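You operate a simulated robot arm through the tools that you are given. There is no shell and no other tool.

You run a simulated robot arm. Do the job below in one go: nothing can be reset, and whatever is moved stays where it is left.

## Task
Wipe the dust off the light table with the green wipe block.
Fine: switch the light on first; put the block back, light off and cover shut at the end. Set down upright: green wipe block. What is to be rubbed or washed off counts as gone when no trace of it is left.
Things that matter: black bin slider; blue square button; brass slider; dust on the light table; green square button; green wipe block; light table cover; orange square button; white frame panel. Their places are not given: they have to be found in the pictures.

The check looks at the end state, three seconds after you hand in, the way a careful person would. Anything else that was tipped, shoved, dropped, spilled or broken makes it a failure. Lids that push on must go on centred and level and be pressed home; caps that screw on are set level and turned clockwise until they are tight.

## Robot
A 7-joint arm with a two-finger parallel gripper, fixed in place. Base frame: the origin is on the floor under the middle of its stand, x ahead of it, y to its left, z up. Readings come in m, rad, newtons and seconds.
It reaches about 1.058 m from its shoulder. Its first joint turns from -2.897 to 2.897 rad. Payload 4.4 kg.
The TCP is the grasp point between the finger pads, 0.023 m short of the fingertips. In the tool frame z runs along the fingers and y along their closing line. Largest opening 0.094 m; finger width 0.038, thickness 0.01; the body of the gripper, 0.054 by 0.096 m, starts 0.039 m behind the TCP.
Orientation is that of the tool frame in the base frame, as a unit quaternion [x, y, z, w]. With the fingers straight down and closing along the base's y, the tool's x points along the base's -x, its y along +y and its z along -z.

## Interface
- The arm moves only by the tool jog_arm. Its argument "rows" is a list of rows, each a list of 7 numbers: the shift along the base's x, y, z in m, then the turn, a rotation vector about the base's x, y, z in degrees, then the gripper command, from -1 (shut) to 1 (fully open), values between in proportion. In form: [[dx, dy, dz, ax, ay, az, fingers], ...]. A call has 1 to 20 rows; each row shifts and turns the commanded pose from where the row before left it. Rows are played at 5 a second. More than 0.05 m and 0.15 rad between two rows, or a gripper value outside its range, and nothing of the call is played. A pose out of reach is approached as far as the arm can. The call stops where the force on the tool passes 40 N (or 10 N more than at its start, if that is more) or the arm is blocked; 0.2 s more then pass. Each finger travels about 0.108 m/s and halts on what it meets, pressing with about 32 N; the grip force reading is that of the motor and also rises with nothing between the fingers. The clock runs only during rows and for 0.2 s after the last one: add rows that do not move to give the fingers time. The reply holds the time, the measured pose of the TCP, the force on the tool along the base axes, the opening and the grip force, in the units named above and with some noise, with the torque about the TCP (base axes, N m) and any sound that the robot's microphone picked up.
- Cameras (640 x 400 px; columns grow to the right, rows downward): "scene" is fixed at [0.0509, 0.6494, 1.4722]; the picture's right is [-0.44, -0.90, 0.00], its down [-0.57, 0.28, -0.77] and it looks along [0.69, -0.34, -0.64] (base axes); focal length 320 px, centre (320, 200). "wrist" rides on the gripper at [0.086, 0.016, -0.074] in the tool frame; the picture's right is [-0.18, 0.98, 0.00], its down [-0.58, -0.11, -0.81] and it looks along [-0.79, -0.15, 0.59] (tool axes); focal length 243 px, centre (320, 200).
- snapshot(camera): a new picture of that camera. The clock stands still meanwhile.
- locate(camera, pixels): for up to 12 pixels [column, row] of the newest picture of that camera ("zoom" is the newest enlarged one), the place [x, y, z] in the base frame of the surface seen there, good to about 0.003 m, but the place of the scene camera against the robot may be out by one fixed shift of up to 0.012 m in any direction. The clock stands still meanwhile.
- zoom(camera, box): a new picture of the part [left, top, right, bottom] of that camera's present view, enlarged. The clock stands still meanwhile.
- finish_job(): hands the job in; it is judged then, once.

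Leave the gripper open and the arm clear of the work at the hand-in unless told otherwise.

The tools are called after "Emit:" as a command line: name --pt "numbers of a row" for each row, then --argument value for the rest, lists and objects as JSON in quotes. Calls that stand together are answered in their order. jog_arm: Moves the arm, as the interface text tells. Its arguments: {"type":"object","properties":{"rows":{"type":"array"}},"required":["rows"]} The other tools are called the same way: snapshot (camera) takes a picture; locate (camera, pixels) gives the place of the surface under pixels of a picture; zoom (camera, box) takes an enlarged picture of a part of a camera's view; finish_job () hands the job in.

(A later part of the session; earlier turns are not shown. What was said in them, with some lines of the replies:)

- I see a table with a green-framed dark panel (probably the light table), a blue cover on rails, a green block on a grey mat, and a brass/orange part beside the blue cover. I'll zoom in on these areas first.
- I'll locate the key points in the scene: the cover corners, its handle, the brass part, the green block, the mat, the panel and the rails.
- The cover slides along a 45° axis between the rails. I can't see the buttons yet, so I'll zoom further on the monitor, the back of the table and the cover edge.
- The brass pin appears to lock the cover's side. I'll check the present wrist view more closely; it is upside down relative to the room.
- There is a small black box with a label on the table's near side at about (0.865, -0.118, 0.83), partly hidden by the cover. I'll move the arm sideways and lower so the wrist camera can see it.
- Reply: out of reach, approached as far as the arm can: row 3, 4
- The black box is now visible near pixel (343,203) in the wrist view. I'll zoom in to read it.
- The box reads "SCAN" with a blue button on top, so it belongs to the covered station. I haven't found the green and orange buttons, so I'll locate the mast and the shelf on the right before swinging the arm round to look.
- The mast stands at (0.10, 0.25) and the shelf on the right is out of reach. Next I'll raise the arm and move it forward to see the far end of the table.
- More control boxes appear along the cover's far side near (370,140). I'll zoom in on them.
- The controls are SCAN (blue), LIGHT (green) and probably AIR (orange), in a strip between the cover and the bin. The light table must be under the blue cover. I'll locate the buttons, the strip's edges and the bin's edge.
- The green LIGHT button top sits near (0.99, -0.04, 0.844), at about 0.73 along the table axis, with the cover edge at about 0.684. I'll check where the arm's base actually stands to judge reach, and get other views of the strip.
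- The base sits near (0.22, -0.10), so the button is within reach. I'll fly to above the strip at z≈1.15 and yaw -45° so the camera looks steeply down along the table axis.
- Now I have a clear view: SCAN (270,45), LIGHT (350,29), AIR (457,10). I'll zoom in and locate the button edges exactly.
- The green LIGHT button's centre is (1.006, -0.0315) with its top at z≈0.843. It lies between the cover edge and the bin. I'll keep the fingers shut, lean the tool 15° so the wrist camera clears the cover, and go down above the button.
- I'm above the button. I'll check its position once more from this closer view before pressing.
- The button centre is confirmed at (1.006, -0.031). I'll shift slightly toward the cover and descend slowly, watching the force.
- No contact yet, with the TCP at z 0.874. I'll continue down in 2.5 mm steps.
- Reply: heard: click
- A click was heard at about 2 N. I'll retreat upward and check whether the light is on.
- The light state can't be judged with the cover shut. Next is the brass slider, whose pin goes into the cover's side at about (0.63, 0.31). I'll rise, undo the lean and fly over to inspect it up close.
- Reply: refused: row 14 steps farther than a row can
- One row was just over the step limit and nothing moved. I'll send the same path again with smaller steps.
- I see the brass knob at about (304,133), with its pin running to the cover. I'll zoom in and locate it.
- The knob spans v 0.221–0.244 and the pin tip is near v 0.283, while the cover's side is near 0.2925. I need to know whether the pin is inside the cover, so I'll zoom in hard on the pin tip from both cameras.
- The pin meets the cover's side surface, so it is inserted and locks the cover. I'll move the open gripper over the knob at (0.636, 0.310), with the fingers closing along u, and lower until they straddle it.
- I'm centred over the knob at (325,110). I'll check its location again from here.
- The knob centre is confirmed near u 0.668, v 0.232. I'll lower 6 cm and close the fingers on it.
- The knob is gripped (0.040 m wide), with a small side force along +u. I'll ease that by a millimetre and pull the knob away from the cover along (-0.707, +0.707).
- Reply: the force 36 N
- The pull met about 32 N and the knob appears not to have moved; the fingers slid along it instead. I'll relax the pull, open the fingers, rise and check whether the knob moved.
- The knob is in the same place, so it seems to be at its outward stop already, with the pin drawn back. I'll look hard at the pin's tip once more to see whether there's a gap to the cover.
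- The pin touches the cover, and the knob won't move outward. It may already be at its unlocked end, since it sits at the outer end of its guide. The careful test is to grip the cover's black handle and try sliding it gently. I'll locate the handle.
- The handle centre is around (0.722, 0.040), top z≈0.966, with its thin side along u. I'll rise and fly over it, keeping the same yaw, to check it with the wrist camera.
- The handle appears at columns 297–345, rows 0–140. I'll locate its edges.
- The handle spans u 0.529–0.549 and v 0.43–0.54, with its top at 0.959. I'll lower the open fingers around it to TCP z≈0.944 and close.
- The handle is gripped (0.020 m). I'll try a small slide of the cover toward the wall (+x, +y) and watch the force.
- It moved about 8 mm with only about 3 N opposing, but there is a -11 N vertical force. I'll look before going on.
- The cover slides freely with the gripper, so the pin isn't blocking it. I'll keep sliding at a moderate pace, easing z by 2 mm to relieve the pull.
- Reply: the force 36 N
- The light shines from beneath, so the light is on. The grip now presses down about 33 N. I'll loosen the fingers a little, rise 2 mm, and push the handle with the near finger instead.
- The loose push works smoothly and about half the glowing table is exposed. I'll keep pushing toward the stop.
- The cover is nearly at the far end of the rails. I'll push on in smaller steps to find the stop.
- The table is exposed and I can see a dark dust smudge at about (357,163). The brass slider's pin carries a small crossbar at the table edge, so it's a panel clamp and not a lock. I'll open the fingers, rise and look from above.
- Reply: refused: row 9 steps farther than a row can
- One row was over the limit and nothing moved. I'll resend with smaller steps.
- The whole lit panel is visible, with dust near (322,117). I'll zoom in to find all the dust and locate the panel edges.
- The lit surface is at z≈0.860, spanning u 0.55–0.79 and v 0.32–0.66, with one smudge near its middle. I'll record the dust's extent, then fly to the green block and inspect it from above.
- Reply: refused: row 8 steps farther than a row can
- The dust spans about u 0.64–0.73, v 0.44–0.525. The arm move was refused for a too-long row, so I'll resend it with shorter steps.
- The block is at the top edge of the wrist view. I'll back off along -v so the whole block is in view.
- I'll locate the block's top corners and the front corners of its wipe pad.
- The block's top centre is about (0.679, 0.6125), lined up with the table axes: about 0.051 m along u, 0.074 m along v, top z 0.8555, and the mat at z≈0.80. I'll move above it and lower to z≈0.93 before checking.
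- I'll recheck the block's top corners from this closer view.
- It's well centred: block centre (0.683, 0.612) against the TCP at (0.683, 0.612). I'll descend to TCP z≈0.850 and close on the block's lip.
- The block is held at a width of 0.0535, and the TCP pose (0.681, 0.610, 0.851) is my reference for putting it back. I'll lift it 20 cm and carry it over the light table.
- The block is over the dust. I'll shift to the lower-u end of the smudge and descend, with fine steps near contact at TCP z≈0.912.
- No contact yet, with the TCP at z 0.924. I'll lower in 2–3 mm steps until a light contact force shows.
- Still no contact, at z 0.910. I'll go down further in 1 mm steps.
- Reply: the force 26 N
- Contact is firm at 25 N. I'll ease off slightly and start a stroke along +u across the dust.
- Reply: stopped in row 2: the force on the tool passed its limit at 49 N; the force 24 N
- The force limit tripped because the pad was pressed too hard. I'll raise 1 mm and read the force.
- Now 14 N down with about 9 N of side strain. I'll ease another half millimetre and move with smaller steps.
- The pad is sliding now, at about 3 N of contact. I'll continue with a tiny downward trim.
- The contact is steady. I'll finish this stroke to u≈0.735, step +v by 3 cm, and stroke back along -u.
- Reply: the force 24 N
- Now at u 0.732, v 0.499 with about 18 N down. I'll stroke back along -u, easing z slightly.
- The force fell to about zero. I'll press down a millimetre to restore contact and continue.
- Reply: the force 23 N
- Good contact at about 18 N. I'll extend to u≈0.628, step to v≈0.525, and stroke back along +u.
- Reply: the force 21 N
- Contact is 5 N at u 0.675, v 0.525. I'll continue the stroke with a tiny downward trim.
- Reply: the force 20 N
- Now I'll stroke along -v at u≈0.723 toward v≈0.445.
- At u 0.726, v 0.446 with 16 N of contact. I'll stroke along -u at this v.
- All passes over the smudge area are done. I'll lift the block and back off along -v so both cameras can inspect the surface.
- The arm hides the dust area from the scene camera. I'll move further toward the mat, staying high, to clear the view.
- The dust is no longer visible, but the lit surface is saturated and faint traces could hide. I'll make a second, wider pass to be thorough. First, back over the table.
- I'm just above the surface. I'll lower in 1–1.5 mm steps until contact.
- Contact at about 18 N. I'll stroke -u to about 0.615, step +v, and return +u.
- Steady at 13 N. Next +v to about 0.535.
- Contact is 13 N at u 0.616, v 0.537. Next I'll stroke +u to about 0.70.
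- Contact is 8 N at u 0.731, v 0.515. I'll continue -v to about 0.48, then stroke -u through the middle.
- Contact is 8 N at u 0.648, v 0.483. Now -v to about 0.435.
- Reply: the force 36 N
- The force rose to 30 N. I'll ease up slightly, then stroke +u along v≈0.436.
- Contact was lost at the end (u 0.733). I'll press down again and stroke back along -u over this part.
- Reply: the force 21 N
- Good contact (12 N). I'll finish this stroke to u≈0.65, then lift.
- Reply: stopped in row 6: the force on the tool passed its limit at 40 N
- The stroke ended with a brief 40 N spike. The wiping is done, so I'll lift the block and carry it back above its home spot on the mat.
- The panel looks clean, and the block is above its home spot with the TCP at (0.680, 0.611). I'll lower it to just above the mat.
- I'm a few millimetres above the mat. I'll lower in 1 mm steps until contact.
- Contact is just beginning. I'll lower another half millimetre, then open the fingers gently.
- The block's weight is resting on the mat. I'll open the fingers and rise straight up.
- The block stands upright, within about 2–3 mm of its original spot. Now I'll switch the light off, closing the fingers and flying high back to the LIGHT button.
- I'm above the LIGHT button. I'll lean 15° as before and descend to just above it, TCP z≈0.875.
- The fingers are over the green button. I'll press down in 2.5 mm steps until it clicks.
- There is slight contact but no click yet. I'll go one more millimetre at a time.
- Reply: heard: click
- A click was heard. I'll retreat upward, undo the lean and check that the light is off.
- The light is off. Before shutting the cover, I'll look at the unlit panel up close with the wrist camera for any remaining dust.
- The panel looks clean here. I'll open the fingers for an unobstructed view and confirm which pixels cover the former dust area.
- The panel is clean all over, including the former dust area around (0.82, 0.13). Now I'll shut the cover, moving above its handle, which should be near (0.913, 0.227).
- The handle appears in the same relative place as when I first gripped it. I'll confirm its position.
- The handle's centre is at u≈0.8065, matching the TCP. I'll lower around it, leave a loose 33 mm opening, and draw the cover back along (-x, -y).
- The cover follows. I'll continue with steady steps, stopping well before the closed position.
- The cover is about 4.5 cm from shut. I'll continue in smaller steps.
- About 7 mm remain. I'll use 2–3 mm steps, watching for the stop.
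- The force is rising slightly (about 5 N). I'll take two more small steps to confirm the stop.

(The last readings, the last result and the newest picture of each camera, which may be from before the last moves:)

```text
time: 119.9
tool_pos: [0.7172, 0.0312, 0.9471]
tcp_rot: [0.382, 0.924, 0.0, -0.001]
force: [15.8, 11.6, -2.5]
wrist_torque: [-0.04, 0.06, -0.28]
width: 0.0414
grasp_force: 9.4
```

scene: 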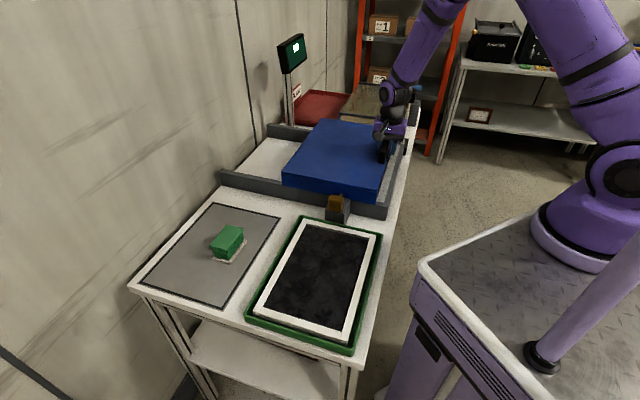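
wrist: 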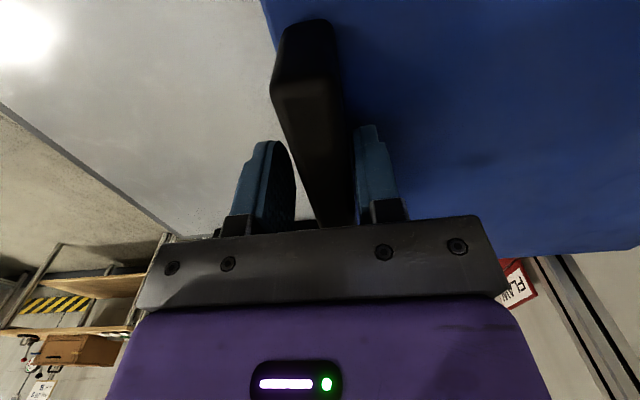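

The force reached about 20 N and the fingers were pushed apart, so the cover is at its closed stop. I'll relax, open, rise and check.

Emit:
jog_arm --pt "0.003 0.003 0 0 0 0 -0.2" --pt "0.002 0.002 0 0 0 0 0.2" --pt "0 0 0 0 0 0 0.4" --pt "0 0 0.03 0 0 0 0.4" --pt "0 0 0.045 0 0 0 1" --pt "0 0 0.045 0 0 0 1" --pt "0 0 0.03 0 0 0 1" --pt "-0.03 0.0 0.02 0 0 0 1" --pt "0 0 0 0 0 0 1"

Emit:
snapshot --camera "scene"

Emit:
snapshot --camera "wrist"

Emit:
zoom --camera "scene" --box '[200, 100, 440, 250]'

```text
time: 121.9
tool_pos: [0.6917, 0.0365, 1.117]
tcp_rot: [0.383, 0.924, 0.0, -0.001]
force: [-0.2, -0.9, -1.1]
wrist_torque: [0.0, -0.01, 0.02]
width: 0.094
grasp_force: 0.0
```

```text
taken
```

scene: 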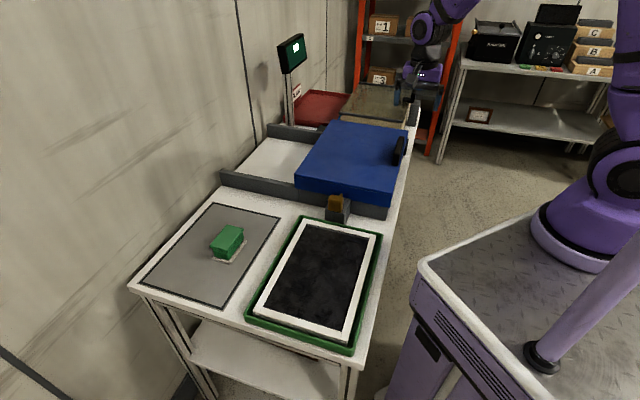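

```text
taken
```

wrist: 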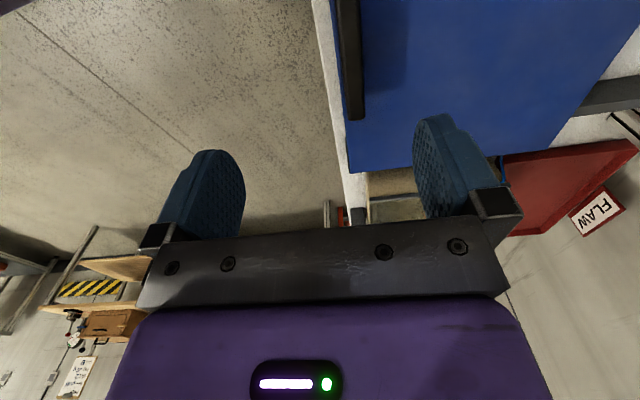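

```text
2.67 times, centred on (320, 175) of scene
```

zoom: 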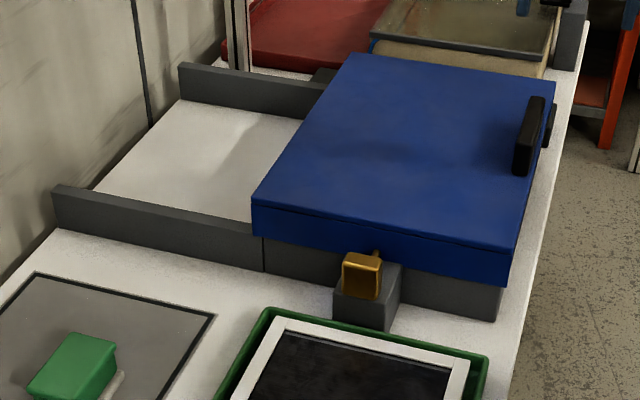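

The cover matches its starting image exactly. The light is off, the panel is clean, and the block is upright at its original spot. The brass slider and everything else look undisturbed, and the gripper is open and clear of the work. Handing in.

Emit:
finish_job

```text
The job is handed in.
```

The dust is wiped off the light table, and everything is back as the task asked. I've handed the job in, but the check's verdict hasn't come back to me.

- **Light:** I switched it on with the green LIGHT button before opening the cover or wiping. After wiping I switched it off with the same button, and the pictures confirmed it was off.
- **Dust:** I wiped the smudge in two rounds with the green block. With the light off and the cover still open, I saw no trace of dust from either camera.
- **Green wipe block:** It stands upright on the grey mat, about 2–3 mm from where it started.
- **Cover:** I slid it shut against its stop, and it looks the same as in the first picture.
- **Brass slider:** At first I took it for a lock on the cover and pulled on it with about 32 N. It did not move, and it looks the same as at the start.

The gripper is open and the arm is clear of the table. I didn't touch the SCAN and AIR buttons, the bin slider or the white frame panel.
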